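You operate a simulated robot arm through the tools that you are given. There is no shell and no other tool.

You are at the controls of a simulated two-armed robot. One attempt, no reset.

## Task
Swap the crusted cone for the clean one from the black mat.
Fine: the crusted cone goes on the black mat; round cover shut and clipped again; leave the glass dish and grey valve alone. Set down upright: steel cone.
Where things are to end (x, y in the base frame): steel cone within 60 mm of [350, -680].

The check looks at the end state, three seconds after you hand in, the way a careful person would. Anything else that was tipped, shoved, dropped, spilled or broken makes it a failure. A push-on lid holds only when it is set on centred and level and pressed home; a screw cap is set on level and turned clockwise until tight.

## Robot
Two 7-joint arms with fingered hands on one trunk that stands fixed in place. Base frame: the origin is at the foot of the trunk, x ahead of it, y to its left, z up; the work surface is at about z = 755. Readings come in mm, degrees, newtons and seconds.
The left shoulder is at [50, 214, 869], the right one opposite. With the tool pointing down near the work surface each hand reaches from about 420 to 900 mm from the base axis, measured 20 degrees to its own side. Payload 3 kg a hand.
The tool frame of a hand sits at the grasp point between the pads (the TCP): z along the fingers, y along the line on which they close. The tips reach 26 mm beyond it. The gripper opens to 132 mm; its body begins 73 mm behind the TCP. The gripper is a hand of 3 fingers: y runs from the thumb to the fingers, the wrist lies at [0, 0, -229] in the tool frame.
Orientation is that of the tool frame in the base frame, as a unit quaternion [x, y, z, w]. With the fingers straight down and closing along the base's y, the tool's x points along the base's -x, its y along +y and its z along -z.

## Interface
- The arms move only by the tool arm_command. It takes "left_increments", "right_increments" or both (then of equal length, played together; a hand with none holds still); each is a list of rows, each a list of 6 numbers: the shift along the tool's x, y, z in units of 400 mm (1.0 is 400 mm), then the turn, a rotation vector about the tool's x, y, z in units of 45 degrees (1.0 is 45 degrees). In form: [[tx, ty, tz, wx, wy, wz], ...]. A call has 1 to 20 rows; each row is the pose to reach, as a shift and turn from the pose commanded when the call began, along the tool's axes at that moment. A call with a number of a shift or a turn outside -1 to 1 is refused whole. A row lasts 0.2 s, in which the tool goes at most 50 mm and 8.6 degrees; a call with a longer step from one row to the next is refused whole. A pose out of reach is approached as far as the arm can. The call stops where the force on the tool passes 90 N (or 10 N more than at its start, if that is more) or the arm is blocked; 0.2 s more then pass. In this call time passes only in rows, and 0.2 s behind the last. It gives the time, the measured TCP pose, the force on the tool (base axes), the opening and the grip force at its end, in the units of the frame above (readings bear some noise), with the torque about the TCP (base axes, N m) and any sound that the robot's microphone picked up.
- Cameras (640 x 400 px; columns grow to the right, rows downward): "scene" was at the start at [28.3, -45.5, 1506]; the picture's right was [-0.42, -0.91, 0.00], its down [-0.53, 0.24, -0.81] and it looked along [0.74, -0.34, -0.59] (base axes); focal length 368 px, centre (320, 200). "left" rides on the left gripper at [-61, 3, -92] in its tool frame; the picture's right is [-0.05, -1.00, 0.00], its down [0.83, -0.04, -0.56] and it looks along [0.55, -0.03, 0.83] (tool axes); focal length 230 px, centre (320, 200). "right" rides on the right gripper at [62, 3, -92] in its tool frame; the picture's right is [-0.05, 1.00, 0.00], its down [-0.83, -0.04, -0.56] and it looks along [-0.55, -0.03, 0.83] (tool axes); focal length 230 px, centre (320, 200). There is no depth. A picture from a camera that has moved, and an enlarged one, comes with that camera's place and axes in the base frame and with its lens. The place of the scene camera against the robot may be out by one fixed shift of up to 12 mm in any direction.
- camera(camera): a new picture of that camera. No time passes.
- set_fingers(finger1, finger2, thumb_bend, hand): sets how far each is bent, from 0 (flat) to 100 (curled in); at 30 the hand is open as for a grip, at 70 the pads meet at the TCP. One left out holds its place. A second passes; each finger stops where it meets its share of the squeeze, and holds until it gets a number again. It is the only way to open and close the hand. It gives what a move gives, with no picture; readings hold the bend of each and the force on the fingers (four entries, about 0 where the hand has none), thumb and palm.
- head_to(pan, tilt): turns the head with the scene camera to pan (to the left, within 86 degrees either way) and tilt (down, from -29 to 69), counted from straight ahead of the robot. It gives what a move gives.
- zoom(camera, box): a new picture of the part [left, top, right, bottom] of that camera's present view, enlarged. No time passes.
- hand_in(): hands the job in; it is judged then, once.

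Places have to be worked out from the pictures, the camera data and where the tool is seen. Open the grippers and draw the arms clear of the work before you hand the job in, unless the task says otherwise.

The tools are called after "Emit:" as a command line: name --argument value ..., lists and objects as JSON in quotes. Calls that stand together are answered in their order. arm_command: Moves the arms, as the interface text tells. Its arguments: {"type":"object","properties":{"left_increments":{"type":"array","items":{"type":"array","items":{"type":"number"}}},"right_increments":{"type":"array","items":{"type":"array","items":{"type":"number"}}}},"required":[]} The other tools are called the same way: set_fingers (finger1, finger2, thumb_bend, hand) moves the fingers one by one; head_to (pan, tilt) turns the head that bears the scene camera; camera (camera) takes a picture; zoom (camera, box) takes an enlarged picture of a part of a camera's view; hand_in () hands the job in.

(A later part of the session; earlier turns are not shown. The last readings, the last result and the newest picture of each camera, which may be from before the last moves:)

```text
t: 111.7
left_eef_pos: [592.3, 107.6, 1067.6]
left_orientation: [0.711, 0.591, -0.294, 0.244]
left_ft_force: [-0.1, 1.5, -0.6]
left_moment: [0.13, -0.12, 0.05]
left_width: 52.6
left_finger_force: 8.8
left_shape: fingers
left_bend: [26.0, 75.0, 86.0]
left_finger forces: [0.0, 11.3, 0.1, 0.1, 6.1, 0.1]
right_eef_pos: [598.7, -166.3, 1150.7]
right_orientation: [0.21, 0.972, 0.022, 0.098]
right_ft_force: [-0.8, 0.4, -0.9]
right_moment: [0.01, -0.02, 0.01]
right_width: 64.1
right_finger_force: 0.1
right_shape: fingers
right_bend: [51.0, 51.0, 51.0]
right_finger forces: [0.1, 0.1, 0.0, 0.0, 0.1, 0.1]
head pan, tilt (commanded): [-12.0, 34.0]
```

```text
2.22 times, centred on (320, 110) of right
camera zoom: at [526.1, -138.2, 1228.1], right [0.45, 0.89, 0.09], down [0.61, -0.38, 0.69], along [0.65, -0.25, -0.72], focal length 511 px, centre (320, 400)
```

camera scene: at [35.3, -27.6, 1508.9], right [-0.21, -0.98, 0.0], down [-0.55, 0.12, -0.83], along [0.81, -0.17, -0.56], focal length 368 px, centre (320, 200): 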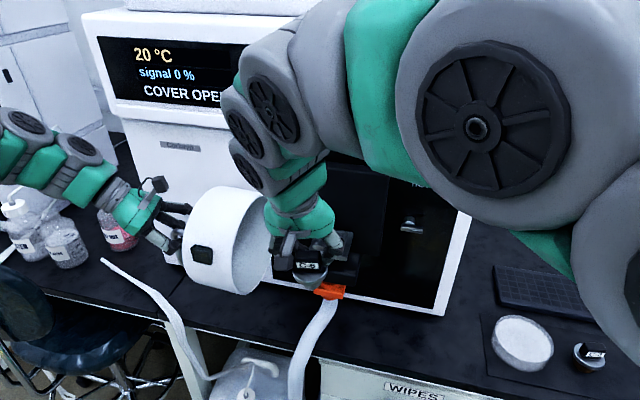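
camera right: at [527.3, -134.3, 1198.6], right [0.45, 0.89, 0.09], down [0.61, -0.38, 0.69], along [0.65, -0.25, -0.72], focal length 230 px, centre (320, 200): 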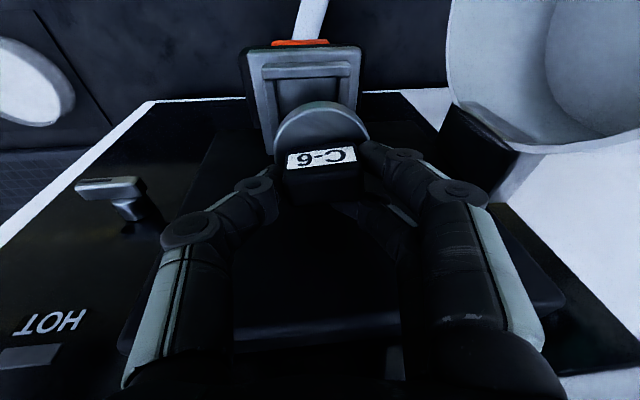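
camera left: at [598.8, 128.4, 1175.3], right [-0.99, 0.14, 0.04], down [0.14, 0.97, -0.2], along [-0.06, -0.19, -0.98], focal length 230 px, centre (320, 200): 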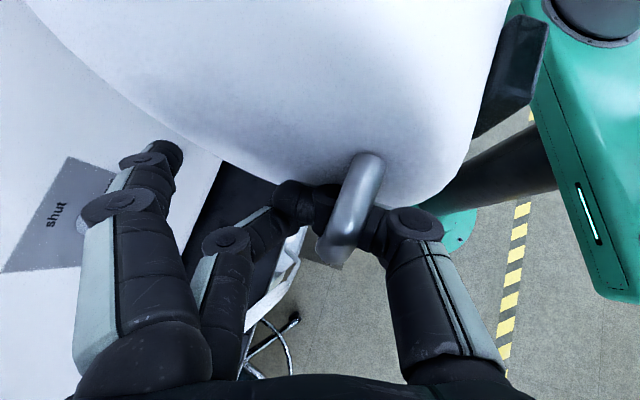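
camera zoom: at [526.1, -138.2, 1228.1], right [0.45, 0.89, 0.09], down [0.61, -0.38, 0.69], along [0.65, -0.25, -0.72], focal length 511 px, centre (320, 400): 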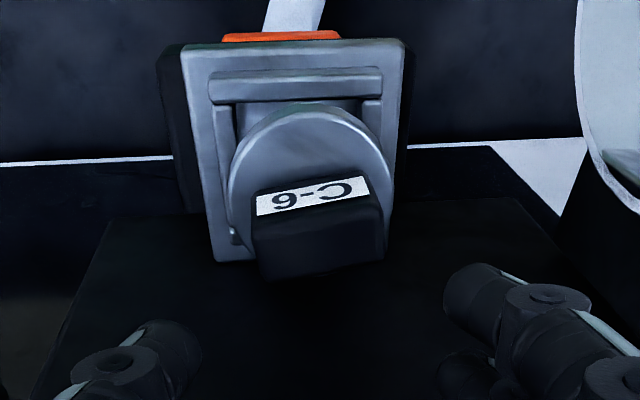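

C-6 stands level and well placed. I withdraw the right hand forward out of the chamber and over to the right.

Emit:
arm_command --right_increments '[[0.098, 0.003, -0.018, 0, 0, 0], [0.196, 0.005, -0.036, 0, 0, 0], [0.295, 0.008, -0.054, 0, 0, 0], [0.393, 0.011, -0.0725, 0, 0, 0], [0.393, -0.09, -0.0725, 0, 0, 0], [0.393, -0.19, -0.0725, 0, 0, 0], [0.393, -0.3, -0.0725, 0, 0, 0], [0.393, -0.41, -0.0725, 0, 0, 0], [0.393, -0.52, -0.0725, 0, 0, 0], [0.393, -0.63, -0.0725, 0, 0, 0], [0.393, -0.74, -0.0725, 0, 0, 0], [0.393, -0.82, -0.0725, 0, 0, 0]]'

Emit:
camera --camera "scene"

Emit:
zoom --camera "scene" --box '[280, 160, 440, 290]'

```text
t: 114.3
left_eef_pos: [591.6, 108.1, 1066.7]
left_orientation: [0.711, 0.59, -0.294, 0.245]
left_ft_force: [-0.4, 1.2, -0.7]
left_moment: [0.16, -0.08, 0.02]
left_width: 52.6
left_finger_force: 9.1
left_shape: fingers
left_bend: [26.0, 75.0, 86.0]
left_finger forces: [0.0, 11.7, 0.1, 0.0, 6.2, 0.0]
right_eef_pos: [319.8, -399.1, 1120.9]
right_orientation: [0.21, 0.973, 0.023, 0.098]
right_ft_force: [0.5, -0.4, -0.6]
right_moment: [0.01, 0.0, 0.0]
right_width: 64.1
right_finger_force: 0.0
right_shape: fingers
right_bend: [51.0, 51.0, 51.0]
right_finger forces: [0.1, 0.0, 0.0, 0.0, 0.0, 0.0]
head pan, tilt (commanded): [-12.0, 34.0]
```

```text
taken
camera scene: at [35.3, -27.5, 1508.9], right [-0.21, -0.98, 0.0], down [-0.55, 0.12, -0.83], along [0.81, -0.17, -0.56], focal length 368 px, centre (320, 200)
```

scene: 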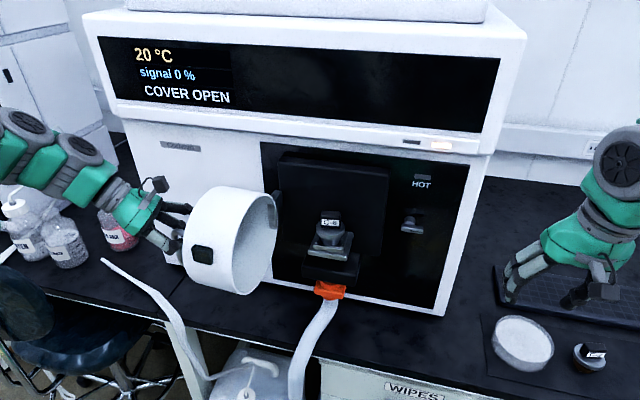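

```text
3.08 times, centred on (360, 225) of scene
camera zoom: at [35.3, -27.5, 1508.9], right [-0.21, -0.98, 0.0], down [-0.55, 0.12, -0.83], along [0.81, -0.17, -0.56], focal length 1131 px, centre (197, 123)
```

zoom: 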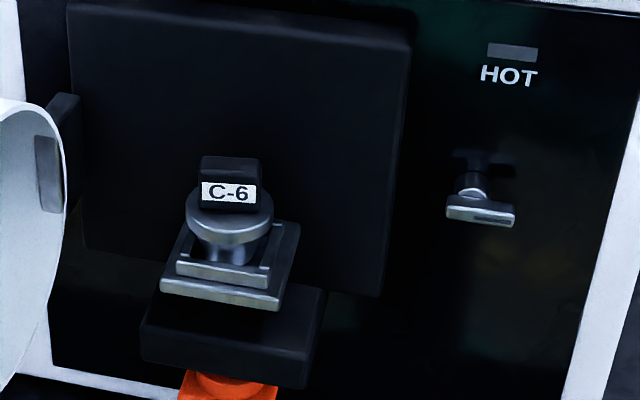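

Everything inside is in order. Now I close the cover with the left hand, retracing the arc; first 45°.

Emit:
arm_command --left_increments '[[-0.0198, -0.0363, 0.0198, -0.0655, 0, -0.0655], [-0.0419, -0.07, 0.0419, -0.131, 0, -0.131], [-0.0659, -0.1008, 0.0659, -0.196, 0, -0.196], [-0.0918, -0.129, 0.0918, -0.262, 0, -0.262], [-0.119, -0.153, 0.119, -0.327, 0, -0.327], [-0.148, -0.174, 0.148, -0.393, 0, -0.393], [-0.178, -0.1915, 0.178, -0.458, 0, -0.458], [-0.209, -0.205, 0.209, -0.524, 0, -0.524], [-0.241, -0.215, 0.241, -0.589, 0, -0.589]]'

Emit:
camera --camera "scene"

Emit:
camera --camera "left"

```text
t: 116.3
left_eef_pos: [483.5, -9.3, 1067.5]
left_orientation: [0.481, 0.788, -0.199, 0.328]
left_ft_force: [2.1, -0.3, -0.3]
left_moment: [0.09, -0.01, -0.01]
left_width: 52.2
left_finger_force: 4.7
left_shape: fingers
left_bend: [26.0, 74.0, 85.0]
left_finger forces: [0.1, 7.7, 0.0, 0.0, 3.1, 0.0]
right_eef_pos: [318.4, -400.2, 1121.7]
right_orientation: [0.211, 0.972, 0.022, 0.097]
right_ft_force: [-0.8, -0.5, -0.5]
right_moment: [0.03, 0.0, 0.03]
right_width: 64.2
right_finger_force: 0.0
right_shape: fingers
right_bend: [51.0, 51.0, 51.0]
right_finger forces: [0.1, 0.1, 0.0, 0.1, 0.0, 0.0]
head pan, tilt (commanded): [-12.0, 34.0]
```

```text
taken
camera scene: at [35.4, -27.5, 1508.9], right [-0.21, -0.98, 0.0], down [-0.55, 0.12, -0.83], along [0.81, -0.17, -0.56], focal length 368 px, centre (320, 200)
```

scene: 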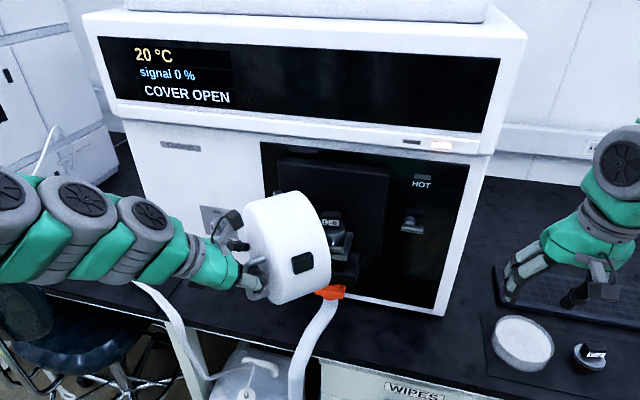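

```text
taken
camera left: at [475.1, 10.5, 1175.9], right [-0.87, -0.49, 0.04], down [-0.49, 0.85, -0.2], along [0.07, -0.19, -0.98], focal length 230 px, centre (320, 200)
```

left: 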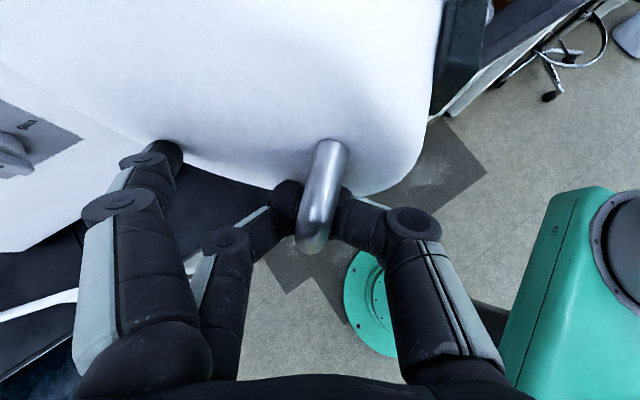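

Continuing to close, the next 40° along the arc.

Emit:
arm_command --left_increments '[[-0.0226, -0.0325, 0.0226, -0.0655, 0, -0.0655], [-0.0472, -0.0623, 0.0472, -0.131, 0, -0.131], [-0.0735, -0.089, 0.0735, -0.196, 0, -0.196], [-0.1013, -0.112, 0.1013, -0.262, 0, -0.262], [-0.1304, -0.1318, 0.1304, -0.327, 0, -0.327], [-0.1607, -0.148, 0.1607, -0.393, 0, -0.393], [-0.192, -0.16, 0.192, -0.458, 0, -0.458], [-0.2236, -0.1685, 0.2236, -0.524, 0, -0.524]]'

Emit:
camera --camera "scene"

Emit:
camera --camera "left"

```text
t: 118.1
left_eef_pos: [480.4, -153.3, 1066.3]
left_orientation: [0.236, 0.893, -0.097, 0.37]
left_ft_force: [20.4, 8.0, 5.4]
left_moment: [0.15, -0.07, -0.06]
left_width: 56.2
left_finger_force: 17.6
left_shape: fingers
left_bend: [20.0, 73.0, 86.0]
left_finger forces: [3.3, 18.5, 0.0, 0.0, 13.1, 0.0]
right_eef_pos: [321.0, -399.2, 1122.6]
right_orientation: [0.21, 0.972, 0.022, 0.098]
right_ft_force: [-0.3, -0.1, 0.2]
right_moment: [0.02, -0.03, 0.01]
right_width: 64.1
right_finger_force: 0.1
right_shape: fingers
right_bend: [51.0, 51.0, 51.0]
right_finger forces: [0.0, 0.1, 0.0, 0.0, 0.0, 0.1]
head pan, tilt (commanded): [-12.0, 34.0]
```

```text
taken
camera scene: at [35.7, -27.4, 1508.9], right [-0.21, -0.98, 0.0], down [-0.55, 0.12, -0.83], along [0.81, -0.17, -0.56], focal length 368 px, centre (320, 200)
```

scene: 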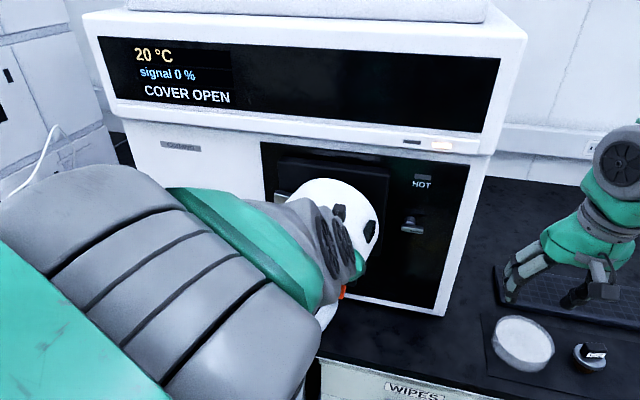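

```text
taken
camera left: at [463.3, -139.8, 1174.5], right [-0.46, -0.89, 0.04], down [-0.87, 0.45, -0.2], along [0.16, -0.12, -0.98], focal length 230 px, centre (320, 200)
```

left: 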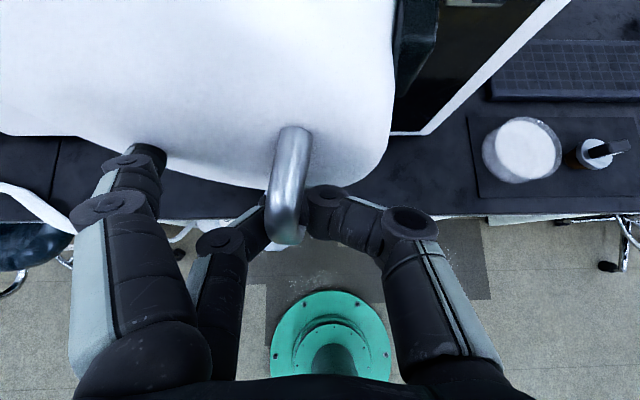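

The handle sits a little left in the hand with about 20 N side load, so before pushing I want a side view of the gap. I turn the right hand to look left at the cover's edge.

Emit:
arm_command --right_increments '[[0, 0, 0, 0.153, -0.15, -0.028], [0, 0, 0, 0.153, -0.3, -0.028], [0, 0, 0, 0.153, -0.45, -0.028], [0, 0, 0, 0.153, -0.6, -0.028], [0, 0, 0, 0.153, -0.78, -0.028]]'

Emit:
arm_command --right_increments '[[0, 0, 0, -0.11, 0, -0.11], [0, 0, 0, -0.22, 0, -0.22], [0, 0, 0, -0.33, 0, -0.33], [0, 0, 0, -0.44, 0, -0.44], [0, 0, 0, -0.55, 0, -0.55]]'

Emit:
camera --camera "right"

```text
refused: row 1 steps farther than a row can; nothing moved
```

```text
t: 119.3
left_eef_pos: [479.8, -152.8, 1066.5]
left_orientation: [0.236, 0.893, -0.098, 0.37]
left_ft_force: [18.3, 7.6, 2.2]
left_moment: [0.08, -0.05, -0.04]
left_width: 56.0
left_finger_force: 16.6
left_shape: fingers
left_bend: [20.0, 73.0, 86.0]
left_finger forces: [3.6, 17.4, 0.0, 0.0, 12.4, 0.0]
right_eef_pos: [319.5, -399.2, 1121.6]
right_orientation: [-0.028, 0.967, 0.208, 0.144]
right_ft_force: [0.6, 0.6, 0.0]
right_moment: [0.02, -0.01, -0.01]
right_width: 63.8
right_finger_force: 0.2
right_shape: fingers
right_bend: [51.0, 51.0, 51.0]
right_finger forces: [0.0, 0.0, 0.0, 0.0, 0.0, 0.0]
head pan, tilt (commanded): [-12.0, 34.0]
```

```text
taken
camera right: at [235.4, -433.9, 1184.1], right [-0.06, 0.91, 0.41], down [0.65, -0.27, 0.71], along [0.76, 0.31, -0.58], focal length 230 px, centre (320, 200)
```

right: 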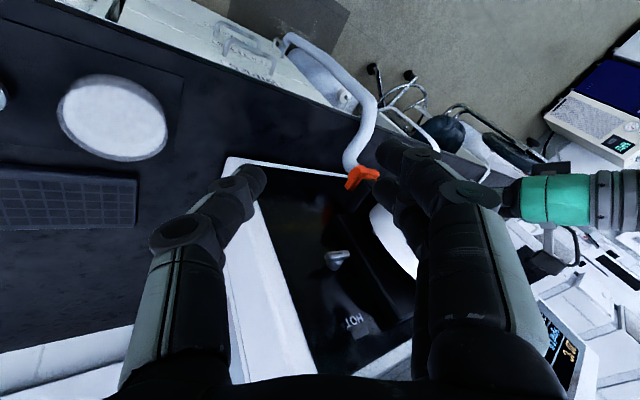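

My first turn was refused (step too large) and the second left the hand skewed; I now rotate the right hand to the wanted look-left pose in smaller steps.

Emit:
arm_command --right_increments '[[0, 0, 0, 0.07, -0.109, -0.084], [0, 0, 0, 0.14, -0.218, -0.168], [0, 0, 0, 0.21, -0.328, -0.253], [0, 0, 0, 0.28, -0.437, -0.337], [0, 0, 0, 0.35, -0.546, -0.421]]'

Emit:
camera --camera "right"

Emit:
zoom --camera "right" --box '[280, 60, 480, 220]'

```text
t: 120.5
left_eef_pos: [480.8, -152.8, 1066.6]
left_orientation: [0.236, 0.893, -0.098, 0.369]
left_ft_force: [18.2, 7.2, 0.8]
left_moment: [0.06, 0.01, -0.02]
left_width: 56.3
left_finger_force: 16.2
left_shape: fingers
left_bend: [20.0, 73.0, 86.0]
left_finger forces: [3.7, 16.5, 0.0, 0.1, 11.8, 0.1]
right_eef_pos: [320.1, -399.6, 1121.7]
right_orientation: [-0.121, 0.916, 0.048, 0.38]
right_ft_force: [0.3, 0.3, 0.9]
right_moment: [-0.06, 0.02, -0.03]
right_width: 64.1
right_finger_force: 0.0
right_shape: fingers
right_bend: [51.0, 51.0, 51.0]
right_finger forces: [0.1, 0.1, 0.0, 0.0, 0.0, 0.0]
head pan, tilt (commanded): [-12.0, 34.0]
```

```text
taken
camera right: at [213.5, -424.7, 1142.1], right [-0.22, 0.97, 0.03], down [0.2, 0.01, 0.98], along [0.95, 0.22, -0.2], focal length 230 px, centre (320, 200)
```

right: 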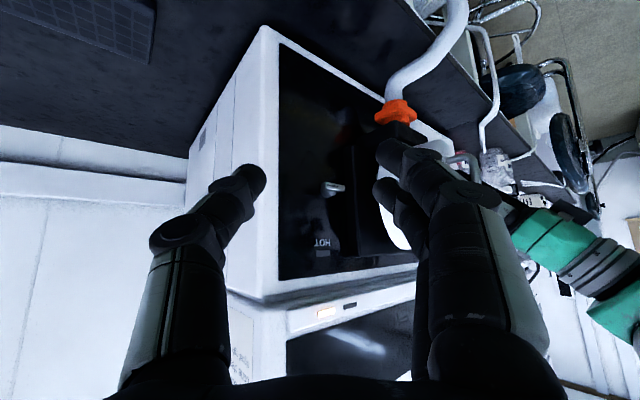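

```text
2.50 times, centred on (380, 140) of right
camera zoom: at [213.5, -424.7, 1142.1], right [-0.22, 0.97, 0.03], down [0.2, 0.01, 0.98], along [0.95, 0.22, -0.2], focal length 575 px, centre (170, 350)
```

zoom: 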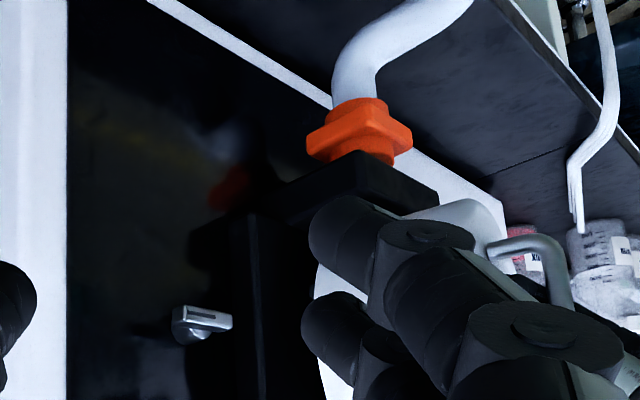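

The fingers hide the edge; I yaw the hand 25° further left and open it.

Emit:
arm_command --right_increments '[[0, 0, 0, -0.098, 0, -0.098], [0, 0, 0, -0.196, 0, -0.196], [0, 0, 0, -0.295, 0, -0.295], [0, 0, 0, -0.393, 0, -0.393]]'

Emit:
zoom --camera "right" --box '[200, 60, 400, 220]'

```text
t: 121.5
left_eef_pos: [481.0, -152.7, 1066.3]
left_orientation: [0.237, 0.893, -0.099, 0.37]
left_ft_force: [15.9, 7.0, 2.6]
left_moment: [0.12, -0.03, 0.03]
left_width: 56.2
left_finger_force: 15.7
left_shape: fingers
left_bend: [20.0, 73.0, 86.0]
left_finger forces: [3.9, 16.7, 0.0, 0.0, 11.4, 0.1]
right_eef_pos: [319.3, -399.1, 1122.2]
right_orientation: [-0.316, 0.868, 0.13, 0.359]
right_ft_force: [0.6, 0.0, 0.2]
right_moment: [0.01, 0.0, 0.01]
right_width: 64.0
right_finger_force: 0.0
right_shape: fingers
right_bend: [51.0, 51.0, 51.0]
right_finger forces: [0.1, 0.1, 0.1, 0.0, 0.0, 0.0]
head pan, tilt (commanded): [-12.0, 34.0]
```

```text
2.50 times, centred on (300, 140) of right
camera zoom: at [233.7, -466.9, 1142.6], right [-0.61, 0.79, 0.04], down [0.18, 0.09, 0.98], along [0.77, 0.61, -0.2], focal length 575 px, centre (370, 350)
```

zoom: 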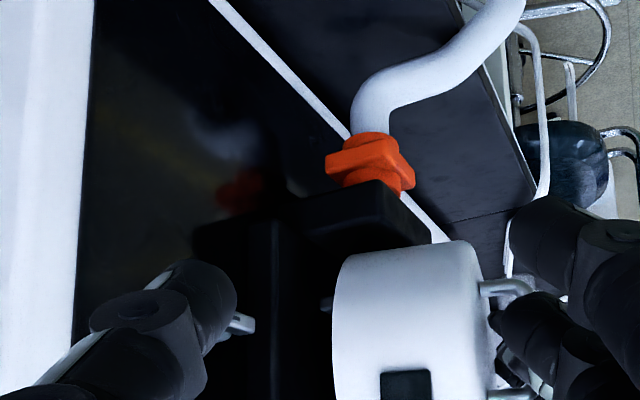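

There is still a gap, with a bit of the seat's metal visible between cover and housing. I zoom in on it.

Emit:
zoom --camera "right" --box '[265, 140, 355, 220]'

Emit:
zoom --camera "left" --box '[200, 100, 400, 260]'

Emit:
zoom --camera "scene" --box '[250, 150, 430, 310]'

```text
5.00 times, centred on (310, 180) of right
camera zoom: at [233.7, -466.9, 1142.6], right [-0.61, 0.79, 0.04], down [0.18, 0.09, 0.98], along [0.77, 0.61, -0.2], focal length 1150 px, centre (370, 300)
```

zoom: 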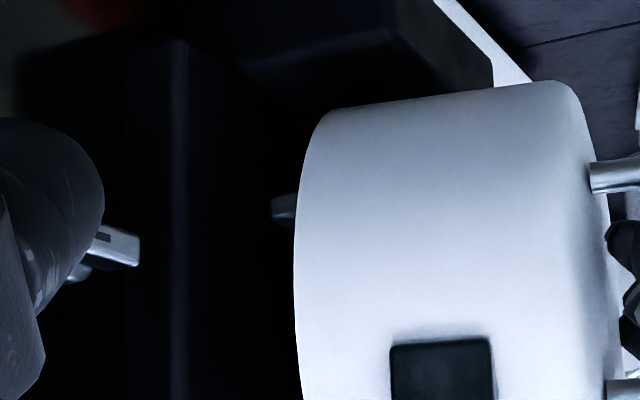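

```text
2.50 times, centred on (300, 180) of left
camera zoom: at [463.0, -140.0, 1174.8], right [-0.46, -0.89, 0.04], down [-0.87, 0.45, -0.2], along [0.16, -0.12, -0.98], focal length 575 px, centre (370, 250)
```

zoom: 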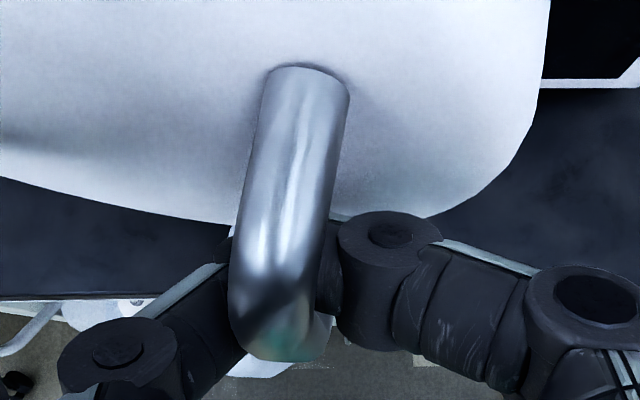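

```text
2.50 times, centred on (340, 230) of scene
camera zoom: at [35.7, -27.4, 1508.9], right [-0.21, -0.98, 0.0], down [-0.55, 0.12, -0.83], along [0.81, -0.17, -0.56], focal length 919 px, centre (270, 125)
```

zoom: 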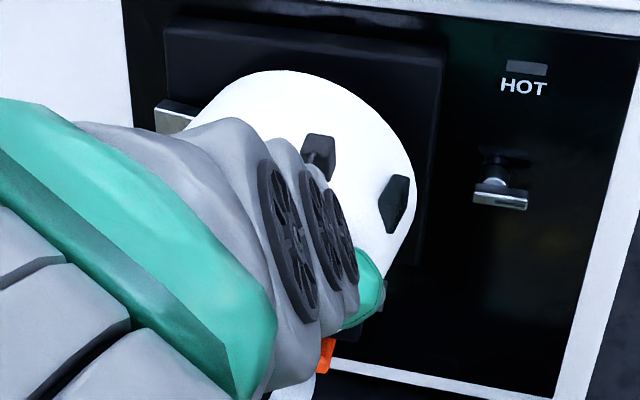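

The small metal bit is just the seat's corner; nothing blocks, the hinge friction merely made the handle lag in my loose grip (about 8° open). I let go of the handle, back off, and will push the cover shut with a closed fist.

Emit:
set_fingers --hand "left" --finger1 26 --finger2 26 --thumb_bend 26

Emit:
arm_command --left_increments '[[0.04, 0, -0.04, 0, 0, 0], [0.08, 0, -0.08, 0, 0, 0], [0.12, 0, -0.12, 0, 0, 0]]'

Emit:
camera --camera "left"

Emit:
zoom --camera "right" --box '[200, 60, 400, 220]'

```text
t: 122.5
left_eef_pos: [480.0, -153.1, 1067.1]
left_orientation: [0.236, 0.893, -0.097, 0.37]
left_ft_force: [1.6, -0.2, 0.0]
left_moment: [0.01, -0.02, -0.03]
left_width: 143.1
left_finger_force: 0.0
left_shape: fingers
left_bend: [26.0, 26.0, 26.0]
left_finger forces: [0.0, 0.0, 0.0, 0.1, 0.0, 0.1]
right_eef_pos: [318.9, -399.1, 1121.2]
right_orientation: [-0.316, 0.868, 0.131, 0.359]
right_ft_force: [0.1, -0.7, -0.4]
right_moment: [-0.03, -0.03, 0.02]
right_width: 63.8
right_finger_force: 0.0
right_shape: fingers
right_bend: [51.0, 51.0, 51.0]
right_finger forces: [0.0, 0.1, 0.1, 0.0, 0.0, 0.2]
head pan, tilt (commanded): [-12.0, 34.0]
```

```text
t: 123.3
left_eef_pos: [421.2, -119.5, 1067.0]
left_orientation: [0.236, 0.893, -0.098, 0.371]
left_ft_force: [0.4, 0.4, -0.8]
left_moment: [-0.02, -0.06, -0.01]
left_width: 143.0
left_finger_force: 0.1
left_shape: fingers
left_bend: [26.0, 26.0, 26.0]
left_finger forces: [0.0, 0.1, 0.0, 0.0, 0.0, 0.0]
right_eef_pos: [318.4, -399.9, 1121.5]
right_orientation: [-0.315, 0.869, 0.13, 0.359]
right_ft_force: [-0.5, -0.7, -0.1]
right_moment: [-0.01, 0.02, -0.01]
right_width: 64.0
right_finger_force: 0.1
right_shape: fingers
right_bend: [51.0, 51.0, 51.0]
right_finger forces: [0.0, 0.0, 0.1, 0.0, 0.1, 0.0]
head pan, tilt (commanded): [-12.0, 34.0]
```

```text
taken
camera left: at [403.0, -106.8, 1176.1], right [-0.46, -0.89, 0.04], down [-0.87, 0.45, -0.2], along [0.16, -0.12, -0.98], focal length 230 px, centre (320, 200)
```

left: 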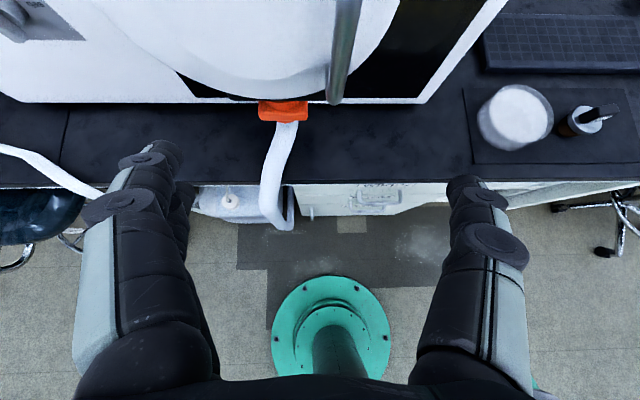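

```text
2.50 times, centred on (300, 140) of right
camera zoom: at [233.4, -466.7, 1142.4], right [-0.61, 0.79, 0.04], down [0.18, 0.09, 0.98], along [0.77, 0.61, -0.2], focal length 575 px, centre (370, 350)
```

zoom: 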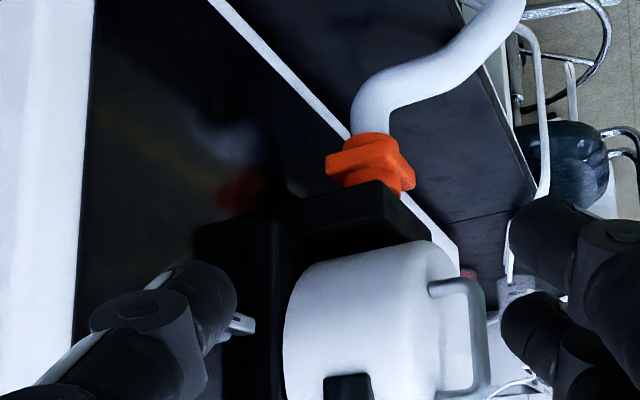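

After I let go, the cover swung itself shut against the housing. I check the display and the gap.

Emit:
camera --camera "scene"

Emit:
zoom --camera "scene" --box '[250, 150, 430, 310]'

Emit:
zoom --camera "right" --box '[250, 140, 350, 220]'

```text
taken
camera scene: at [35.3, -27.5, 1508.9], right [-0.21, -0.98, 0.0], down [-0.55, 0.12, -0.83], along [0.81, -0.17, -0.56], focal length 368 px, centre (320, 200)
```

scene: 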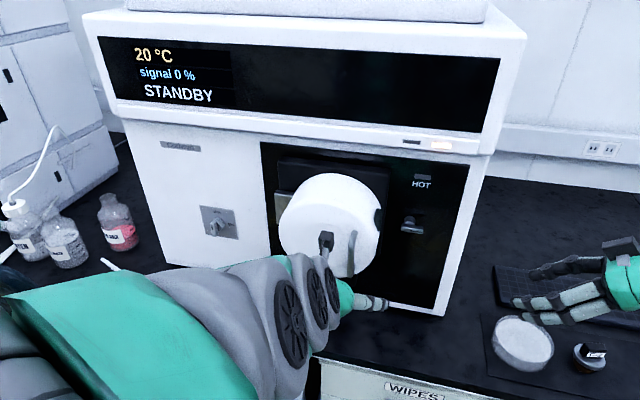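

```text
2.50 times, centred on (340, 230) of scene
camera zoom: at [35.3, -27.5, 1508.9], right [-0.21, -0.98, 0.0], down [-0.55, 0.12, -0.83], along [0.81, -0.17, -0.56], focal length 919 px, centre (270, 125)
```

zoom: 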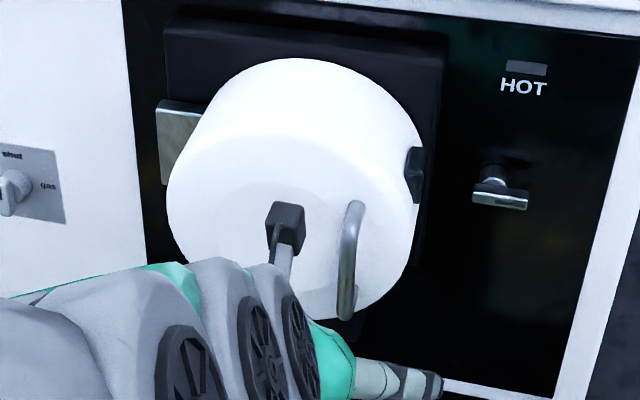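

```text
5.00 times, centred on (300, 180) of right
camera zoom: at [233.4, -466.7, 1142.4], right [-0.61, 0.79, 0.04], down [0.18, 0.09, 0.98], along [0.77, 0.61, -0.2], focal length 1150 px, centre (420, 300)
```

zoom: 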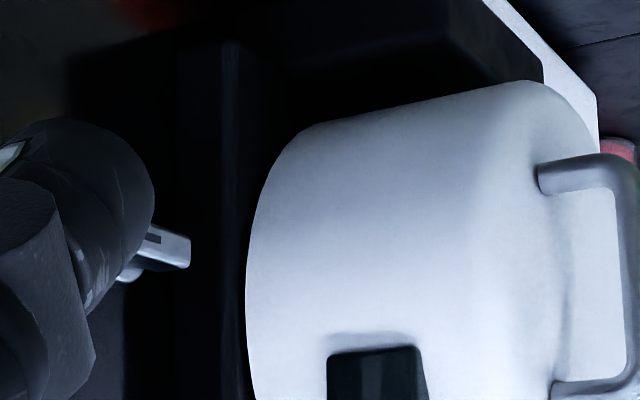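

The display is back to STANDBY: the cover is shut. I press lightly on the handle with the left fist to be sure it is fully home before clipping it.

Emit:
set_fingers --hand "left" --finger1 76 --finger2 76 --thumb_bend 70

Emit:
arm_command --left_increments '[[-0.025, -0.025, 0.025, 0, 0, 0], [-0.06, -0.05, 0.06, 0, 0, 0]]'

Emit:
camera --camera "left"

```text
t: 124.3
left_eef_pos: [420.9, -119.1, 1067.2]
left_orientation: [0.236, 0.893, -0.098, 0.37]
left_ft_force: [0.5, 0.4, 0.7]
left_moment: [-0.03, -0.02, -0.03]
left_width: 0.9
left_finger_force: 0.0
left_shape: fingers
left_bend: [75.0, 75.0, 70.0]
left_finger forces: [0.0, 0.1, 0.0, 0.0, 0.1, 0.1]
right_eef_pos: [318.4, -398.6, 1121.2]
right_orientation: [-0.315, 0.869, 0.131, 0.359]
right_ft_force: [0.4, 0.7, -0.3]
right_moment: [-0.02, 0.01, -0.01]
right_width: 64.0
right_finger_force: 0.1
right_shape: fingers
right_bend: [51.0, 51.0, 51.0]
right_finger forces: [0.0, 0.0, 0.0, 0.0, 0.0, 0.0]
head pan, tilt (commanded): [-12.0, 34.0]
```

```text
t: 124.9
left_eef_pos: [440.4, -154.6, 1067.2]
left_orientation: [0.237, 0.893, -0.099, 0.37]
left_ft_force: [-0.3, 0.5, 0.6]
left_moment: [-0.02, 0.0, 0.0]
left_width: 0.9
left_finger_force: 0.1
left_shape: fingers
left_bend: [75.0, 75.0, 70.0]
left_finger forces: [0.0, 0.0, 0.0, 0.0, 0.0, 0.1]
right_eef_pos: [319.1, -399.8, 1120.5]
right_orientation: [-0.316, 0.869, 0.13, 0.359]
right_ft_force: [-0.4, -0.3, -0.1]
right_moment: [-0.01, 0.0, 0.04]
right_width: 63.9
right_finger_force: 0.0
right_shape: fingers
right_bend: [51.0, 51.0, 51.0]
right_finger forces: [0.0, 0.1, 0.1, 0.0, 0.0, 0.0]
head pan, tilt (commanded): [-12.0, 34.0]
```

```text
taken
camera left: at [423.0, -141.4, 1176.1], right [-0.46, -0.89, 0.04], down [-0.87, 0.45, -0.19], along [0.16, -0.12, -0.98], focal length 230 px, centre (320, 200)
```

left: 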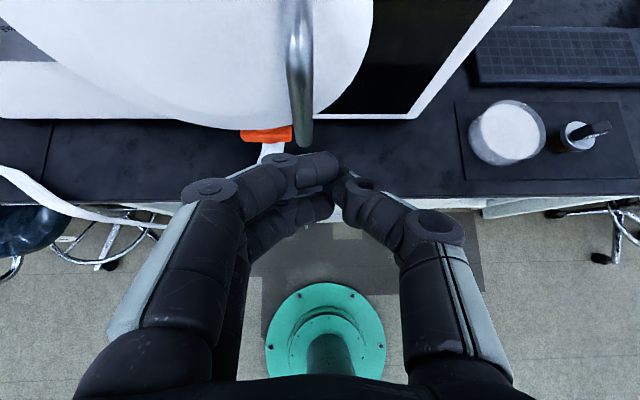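

The fist is aligned with the bar. I advance slowly until light contact.

Emit:
arm_command --left_increments '[[-0.0265, 0.004, 0.0265, 0, 0, 0]]'

Emit:
arm_command --left_increments '[[-0.0106, 0, 0.0106, 0, 0, 0]]'

```text
t: 125.3
left_eef_pos: [455.0, -161.0, 1067.1]
left_orientation: [0.236, 0.893, -0.098, 0.37]
left_ft_force: [0.2, 0.7, 0.5]
left_moment: [0.05, 0.08, 0.04]
left_width: 0.5
left_finger_force: 0.0
left_shape: fingers
left_bend: [75.0, 75.0, 70.0]
left_finger forces: [0.0, 0.0, 0.1, 0.0, 0.0, 0.0]
right_eef_pos: [319.2, -399.5, 1121.4]
right_orientation: [-0.316, 0.868, 0.13, 0.359]
right_ft_force: [0.2, -0.1, -0.3]
right_moment: [0.0, 0.02, 0.0]
right_width: 64.0
right_finger_force: 0.1
right_shape: fingers
right_bend: [51.0, 51.0, 51.0]
right_finger forces: [0.0, 0.0, 0.0, 0.0, 0.0, 0.1]
head pan, tilt (commanded): [-12.0, 34.0]
```

```text
t: 125.7
left_eef_pos: [459.4, -162.8, 1068.3]
left_orientation: [0.236, 0.893, -0.098, 0.371]
left_ft_force: [0.0, -0.9, -0.5]
left_moment: [-0.01, 0.02, 0.01]
left_width: 0.4
left_finger_force: 0.0
left_shape: fingers
left_bend: [75.0, 75.0, 70.0]
left_finger forces: [0.0, 0.0, 0.0, 0.0, 0.0, 0.1]
right_eef_pos: [317.6, -399.6, 1121.6]
right_orientation: [-0.316, 0.869, 0.13, 0.359]
right_ft_force: [0.6, -0.1, 0.7]
right_moment: [0.0, -0.01, 0.0]
right_width: 64.1
right_finger_force: 0.0
right_shape: fingers
right_bend: [51.0, 51.0, 51.0]
right_finger forces: [0.0, 0.1, 0.0, 0.0, 0.1, 0.0]
head pan, tilt (commanded): [-12.0, 34.0]
```

No contact yet at L≈485; I advance in further small steps.

Emit:
arm_command --left_increments '[[-0.0106, 0, 0.0106, 0, 0, 0]]'

Emit:
arm_command --left_increments '[[-0.007, 0, 0.007, 0, 0, 0]]'

Emit:
camera --camera "left"

```text
t: 126.1
left_eef_pos: [464.0, -166.3, 1064.7]
left_orientation: [0.236, 0.894, -0.098, 0.368]
left_ft_force: [-13.9, 8.8, -2.6]
left_moment: [-0.04, 0.01, 0.12]
left_width: 0.9
left_finger_force: 8.4
left_shape: fingers
left_bend: [77.0, 76.0, 70.0]
left_finger forces: [17.7, 0.0, 0.0, 0.1, 0.1, 0.0]
right_eef_pos: [319.2, -399.8, 1120.4]
right_orientation: [-0.316, 0.868, 0.131, 0.359]
right_ft_force: [-0.1, 0.7, 1.4]
right_moment: [0.04, 0.01, 0.03]
right_width: 64.2
right_finger_force: 0.1
right_shape: fingers
right_bend: [51.0, 51.0, 51.0]
right_finger forces: [0.0, 0.0, 0.0, 0.0, 0.0, 0.0]
head pan, tilt (commanded): [-12.0, 34.0]
```

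```text
t: 126.5
left_eef_pos: [467.4, -166.6, 1065.7]
left_orientation: [0.236, 0.894, -0.098, 0.368]
left_ft_force: [-40.5, 24.6, -5.4]
left_moment: [-0.15, -0.17, 0.42]
left_width: 2.2
left_finger_force: 24.6
left_shape: fingers
left_bend: [79.0, 76.0, 69.0]
left_finger forces: [49.1, 0.0, 0.0, 0.1, 0.0, 0.0]
right_eef_pos: [318.2, -398.9, 1121.6]
right_orientation: [-0.316, 0.869, 0.13, 0.359]
right_ft_force: [0.5, -0.7, 0.8]
right_moment: [0.01, -0.02, 0.02]
right_width: 64.0
right_finger_force: 0.0
right_shape: fingers
right_bend: [51.0, 51.0, 51.0]
right_finger forces: [0.0, 0.0, 0.0, 0.0, 0.1, 0.0]
head pan, tilt (commanded): [-12.0, 34.0]
```

```text
taken
camera left: at [449.6, -154.4, 1174.1], right [-0.46, -0.89, 0.04], down [-0.87, 0.45, -0.19], along [0.15, -0.12, -0.98], focal length 230 px, centre (320, 200)
```

left: 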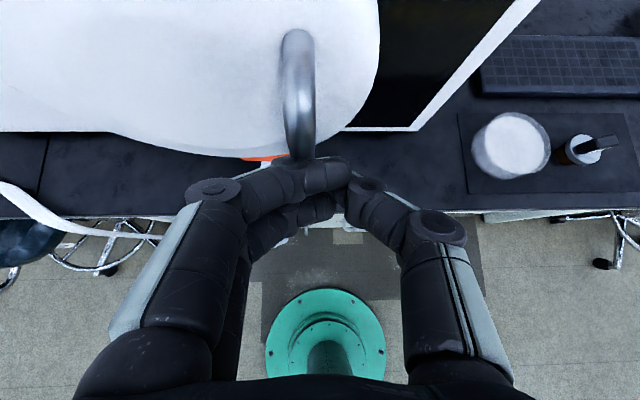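

The cover is firmly home. I ease the left fist back a little, and bring the right hand round (rolled, as before) to push the knob bar back up from below with the thumb.

Emit:
arm_command --left_increments '[[0.0053, 0, -0.0053, 0, 0, 0], [0.0053, 0, -0.0053, 0, 0, 0], [0.0053, 0, -0.0053, 0, 0, 0], [0.0053, 0, -0.0053, 0, 0, 0], [0.0053, 0, -0.0053, 0, 0, 0]]' --right_increments '[[-0.0098, -0.0276, 0.0274, -0.019, -0.056, 0.172], [-0.0196, -0.0552, 0.0548, -0.038, -0.112, 0.345], [-0.0294, -0.0828, 0.0822, -0.0574, -0.168, 0.517], [-0.0392, -0.1104, 0.1096, -0.0766, -0.224, 0.69], [-0.049, -0.138, 0.137, -0.0957, -0.28, 0.862]]'

Emit:
camera --camera "right"

```text
t: 127.7
left_eef_pos: [466.0, -167.4, 1067.8]
left_orientation: [0.236, 0.893, -0.098, 0.37]
left_ft_force: [-7.1, -0.3, 1.8]
left_moment: [-0.01, -0.12, 0.0]
left_width: 1.4
left_finger_force: 5.7
left_shape: fingers
left_bend: [78.0, 76.0, 69.0]
left_finger forces: [11.2, 0.0, 0.1, 0.0, 0.0, 0.0]
right_eef_pos: [395.1, -408.1, 1095.7]
right_orientation: [-0.006, 0.875, 0.307, 0.374]
right_ft_force: [0.1, -0.3, 0.0]
right_moment: [0.01, -0.02, -0.01]
right_width: 64.1
right_finger_force: 0.1
right_shape: fingers
right_bend: [51.0, 51.0, 51.0]
right_finger forces: [0.0, 0.0, 0.0, 0.0, 0.0, 0.0]
head pan, tilt (commanded): [-12.0, 34.0]
```

```text
taken
camera right: at [289.9, -442.0, 1104.7], right [-0.2, 0.8, 0.57], down [0.25, -0.52, 0.82], along [0.95, 0.31, -0.09], focal length 230 px, centre (320, 200)
```

right: 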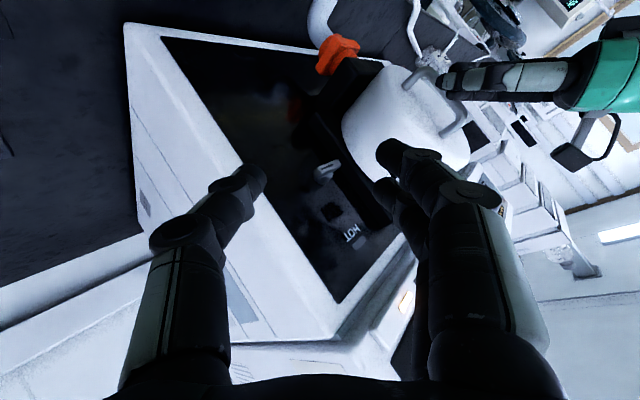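

Second half of the turn, moving toward the knob's right side; then I set the digits (fingers wide, thumb half bent).

Emit:
arm_command --right_increments '[[-0.028, 0.0066, 0.044, -0.019, -0.056, 0.172], [-0.056, 0.0132, 0.088, -0.038, -0.112, 0.345], [-0.084, 0.0198, 0.132, -0.0574, -0.168, 0.517], [-0.112, 0.0264, 0.176, -0.0766, -0.224, 0.69], [-0.14, 0.033, 0.22, -0.0957, -0.28, 0.862]]'

Emit:
set_fingers --hand "right" --finger1 35 --finger2 35 --thumb_bend 52

Emit:
camera --camera "right"

Emit:
zoom --camera "right" --box '[220, 100, 420, 240]'

```text
t: 128.9
left_eef_pos: [465.2, -167.9, 1066.9]
left_orientation: [0.237, 0.893, -0.098, 0.37]
left_ft_force: [-5.7, 0.0, 1.0]
left_moment: [-0.02, -0.07, -0.02]
left_width: 1.6
left_finger_force: 5.0
left_shape: fingers
left_bend: [78.0, 76.0, 69.0]
left_finger forces: [10.2, 0.0, 0.0, 0.0, 0.1, 0.1]
right_eef_pos: [489.9, -363.4, 1093.8]
right_orientation: [0.304, 0.77, 0.445, 0.342]
right_ft_force: [0.4, 0.0, 0.8]
right_moment: [-0.01, 0.04, 0.02]
right_width: 64.0
right_finger_force: 0.2
right_shape: fingers
right_bend: [51.0, 51.0, 51.0]
right_finger forces: [0.1, 0.1, 0.0, 0.0, 0.0, 0.0]
head pan, tilt (commanded): [-12.0, 34.0]
```

```text
t: 129.9
left_eef_pos: [465.0, -166.5, 1065.6]
left_orientation: [0.236, 0.893, -0.098, 0.37]
left_ft_force: [-6.4, 1.3, 1.5]
left_moment: [-0.03, -0.07, 0.0]
left_width: 1.6
left_finger_force: 5.0
left_shape: fingers
left_bend: [78.0, 76.0, 69.0]
left_finger forces: [10.1, 0.1, 0.0, 0.0, 0.0, 0.0]
right_eef_pos: [489.7, -361.6, 1093.9]
right_orientation: [0.303, 0.77, 0.444, 0.344]
right_ft_force: [-0.5, 0.1, -0.4]
right_moment: [0.02, -0.02, -0.05]
right_width: 89.6
right_finger_force: 0.0
right_shape: fingers
right_bend: [35.0, 35.0, 52.0]
right_finger forces: [0.1, 0.0, 0.0, 0.0, 0.0, 0.1]
head pan, tilt (commanded): [-12.0, 34.0]
```

```text
taken
camera right: at [380.7, -357.4, 1113.8], right [0.19, 0.38, 0.9], down [0.03, -0.92, 0.38], along [0.98, -0.04, -0.19], focal length 230 px, centre (320, 200)
```

right: 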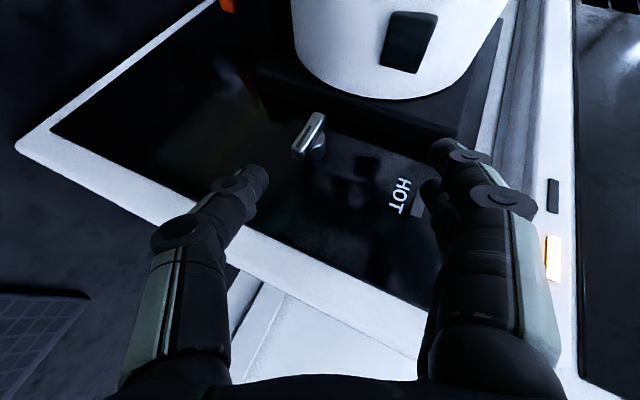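

```text
2.86 times, centred on (320, 170) of right
camera zoom: at [380.7, -357.4, 1113.8], right [0.19, 0.38, 0.9], down [0.03, -0.92, 0.38], along [0.98, -0.04, -0.19], focal length 657 px, centre (320, 286)
```

zoom: 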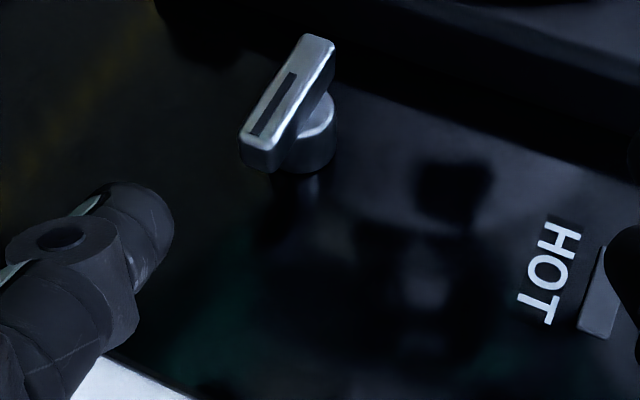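

The geometry agrees with my estimate: the thumb will pass about 9 mm under the bar's right end. I advance 60 mm along the fingers.

Emit:
arm_command --right_increments '[[0, 0, 0.05, 0, 0, 0], [0, 0, 0.1, 0, 0, 0], [0, 0, 0.15, 0, 0, 0]]'

Emit:
zoom --camera "right" --box '[220, 100, 420, 240]'

Emit:
zoom --camera "scene" --box '[360, 180, 480, 270]'

```text
t: 130.7
left_eef_pos: [465.6, -167.3, 1067.2]
left_orientation: [0.236, 0.893, -0.098, 0.37]
left_ft_force: [-6.3, 0.1, 1.5]
left_moment: [0.01, -0.04, 0.0]
left_width: 1.4
left_finger_force: 5.3
left_shape: fingers
left_bend: [78.0, 76.0, 69.0]
left_finger forces: [10.4, 0.0, 0.0, 0.0, 0.1, 0.1]
right_eef_pos: [537.1, -332.6, 1071.2]
right_orientation: [0.302, 0.77, 0.444, 0.343]
right_ft_force: [0.3, 0.2, 0.3]
right_moment: [0.02, 0.0, -0.01]
right_width: 89.4
right_finger_force: 0.0
right_shape: fingers
right_bend: [35.0, 35.0, 52.0]
right_finger forces: [0.0, 0.0, 0.1, 0.0, 0.1, 0.1]
head pan, tilt (commanded): [-12.0, 34.0]
```

```text
2.86 times, centred on (320, 170) of right
camera zoom: at [427.7, -328.1, 1091.3], right [0.19, 0.38, 0.9], down [0.03, -0.92, 0.38], along [0.98, -0.04, -0.19], focal length 657 px, centre (320, 286)
```

zoom: 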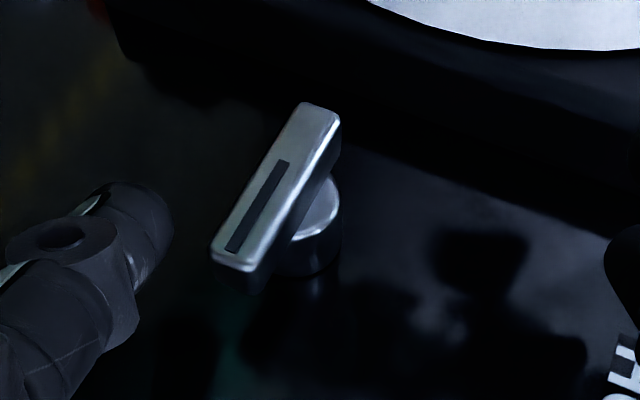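

```text
4.44 times, centred on (420, 225) of scene
camera zoom: at [35.2, -27.5, 1508.9], right [-0.21, -0.98, 0.0], down [-0.55, 0.12, -0.83], along [0.81, -0.17, -0.56], focal length 1634 px, centre (-124, 89)
```

zoom: 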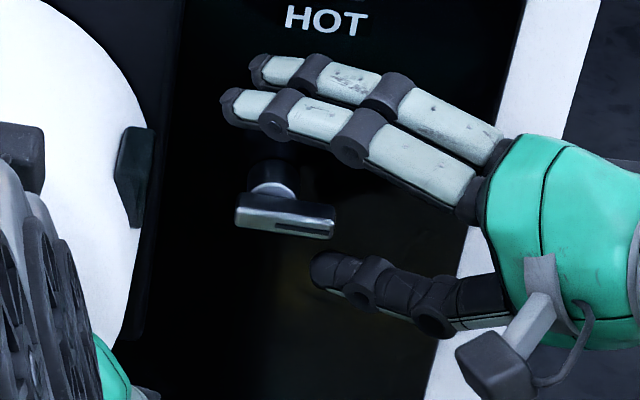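

The thumb is just beneath the bar's right end. I move the hand up 24 mm (and 3 mm left) to push the bar back toward upright.

Emit:
arm_command --right_increments '[[0.0, 0.02, -0.001, 0, 0, 0], [-0.005, 0.038, -0.008, 0, 0, 0], [-0.0122, 0.057, -0.0163, 0, 0, 0]]'

Emit:
zoom --camera "scene" --box '[360, 180, 480, 270]'

Emit:
zoom --camera "right" --box '[220, 100, 420, 240]'

```text
t: 131.5
left_eef_pos: [465.9, -166.1, 1066.5]
left_orientation: [0.237, 0.893, -0.098, 0.37]
left_ft_force: [-7.0, -0.3, 1.5]
left_moment: [-0.02, -0.08, 0.01]
left_width: 1.4
left_finger_force: 5.7
left_shape: fingers
left_bend: [78.0, 76.0, 69.0]
left_finger forces: [10.5, 0.1, 0.1, 0.0, 0.0, 0.0]
right_eef_pos: [538.4, -330.1, 1095.6]
right_orientation: [0.303, 0.77, 0.444, 0.343]
right_ft_force: [0.4, 0.2, -0.9]
right_moment: [0.05, -0.01, 0.01]
right_width: 90.7
right_finger_force: 0.6
right_shape: fingers
right_bend: [35.0, 35.0, 51.0]
right_finger forces: [0.0, 0.1, 0.0, 0.1, 0.7, 0.0]
head pan, tilt (commanded): [-12.0, 34.0]
```

```text
4.44 times, centred on (420, 225) of scene
camera zoom: at [35.2, -27.5, 1508.9], right [-0.21, -0.98, 0.0], down [-0.55, 0.12, -0.83], along [0.81, -0.17, -0.56], focal length 1634 px, centre (-124, 89)
```

zoom: 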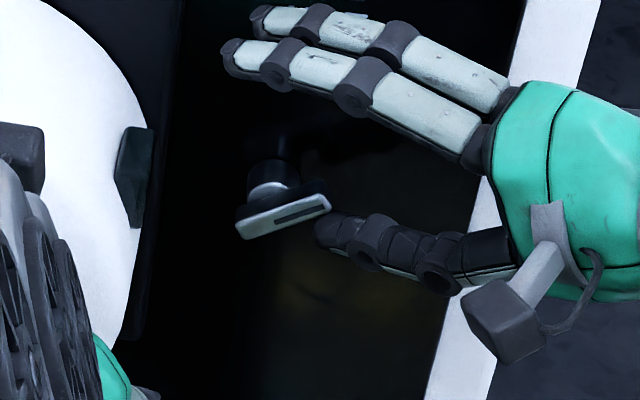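

```text
2.86 times, centred on (320, 170) of right
camera zoom: at [428.8, -325.6, 1115.5], right [0.19, 0.38, 0.9], down [0.03, -0.92, 0.38], along [0.98, -0.04, -0.19], focal length 657 px, centre (320, 286)
```

zoom: 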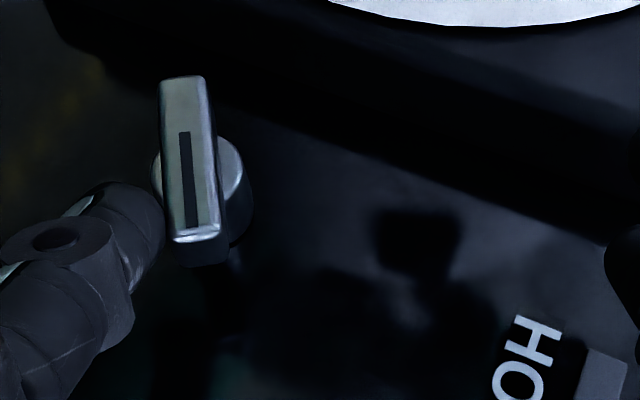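

The bar has turned up to roughly 65–70° with almost no force. I continue up another 16 mm.

Emit:
arm_command --right_increments '[[-0.005, 0.018, -0.0075, 0, 0, 0], [-0.0104, 0.0357, -0.0147, 0, 0, 0]]'

Emit:
zoom --camera "scene" --box '[360, 180, 480, 270]'

Emit:
zoom --camera "right" --box '[220, 100, 420, 240]'

```text
t: 132.1
left_eef_pos: [465.7, -167.3, 1065.8]
left_orientation: [0.237, 0.893, -0.098, 0.37]
left_ft_force: [-7.2, 0.5, 0.5]
left_moment: [-0.03, -0.07, 0.03]
left_width: 1.4
left_finger_force: 5.6
left_shape: fingers
left_bend: [78.0, 76.0, 69.0]
left_finger forces: [10.9, 0.0, 0.0, 0.0, 0.0, 0.1]
right_eef_pos: [538.3, -330.3, 1112.8]
right_orientation: [0.302, 0.77, 0.444, 0.344]
right_ft_force: [-0.9, -1.0, -0.6]
right_moment: [0.01, 0.05, 0.03]
right_width: 90.9
right_finger_force: 0.3
right_shape: fingers
right_bend: [35.0, 35.0, 52.0]
right_finger forces: [0.1, 0.0, 0.0, 0.0, 0.5, 0.1]
head pan, tilt (commanded): [-12.0, 34.0]
```

```text
4.44 times, centred on (420, 225) of scene
camera zoom: at [35.2, -27.5, 1508.9], right [-0.21, -0.98, 0.0], down [-0.55, 0.12, -0.83], along [0.81, -0.17, -0.56], focal length 1634 px, centre (-124, 89)
```

zoom: 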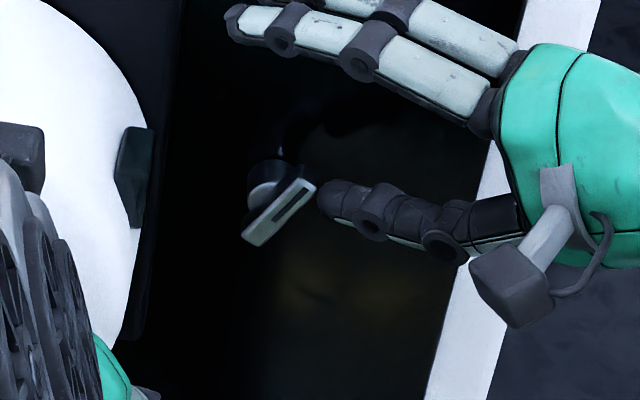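

```text
2.86 times, centred on (320, 170) of right
camera zoom: at [429.1, -325.4, 1131.8], right [0.19, 0.38, 0.9], down [0.03, -0.92, 0.38], along [0.98, -0.04, -0.19], focal length 657 px, centre (320, 286)
```

zoom: 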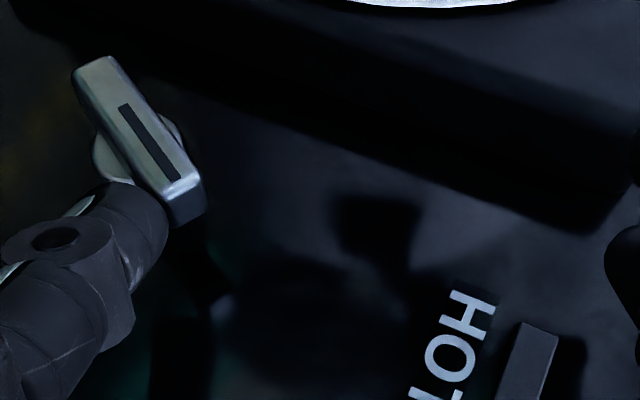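

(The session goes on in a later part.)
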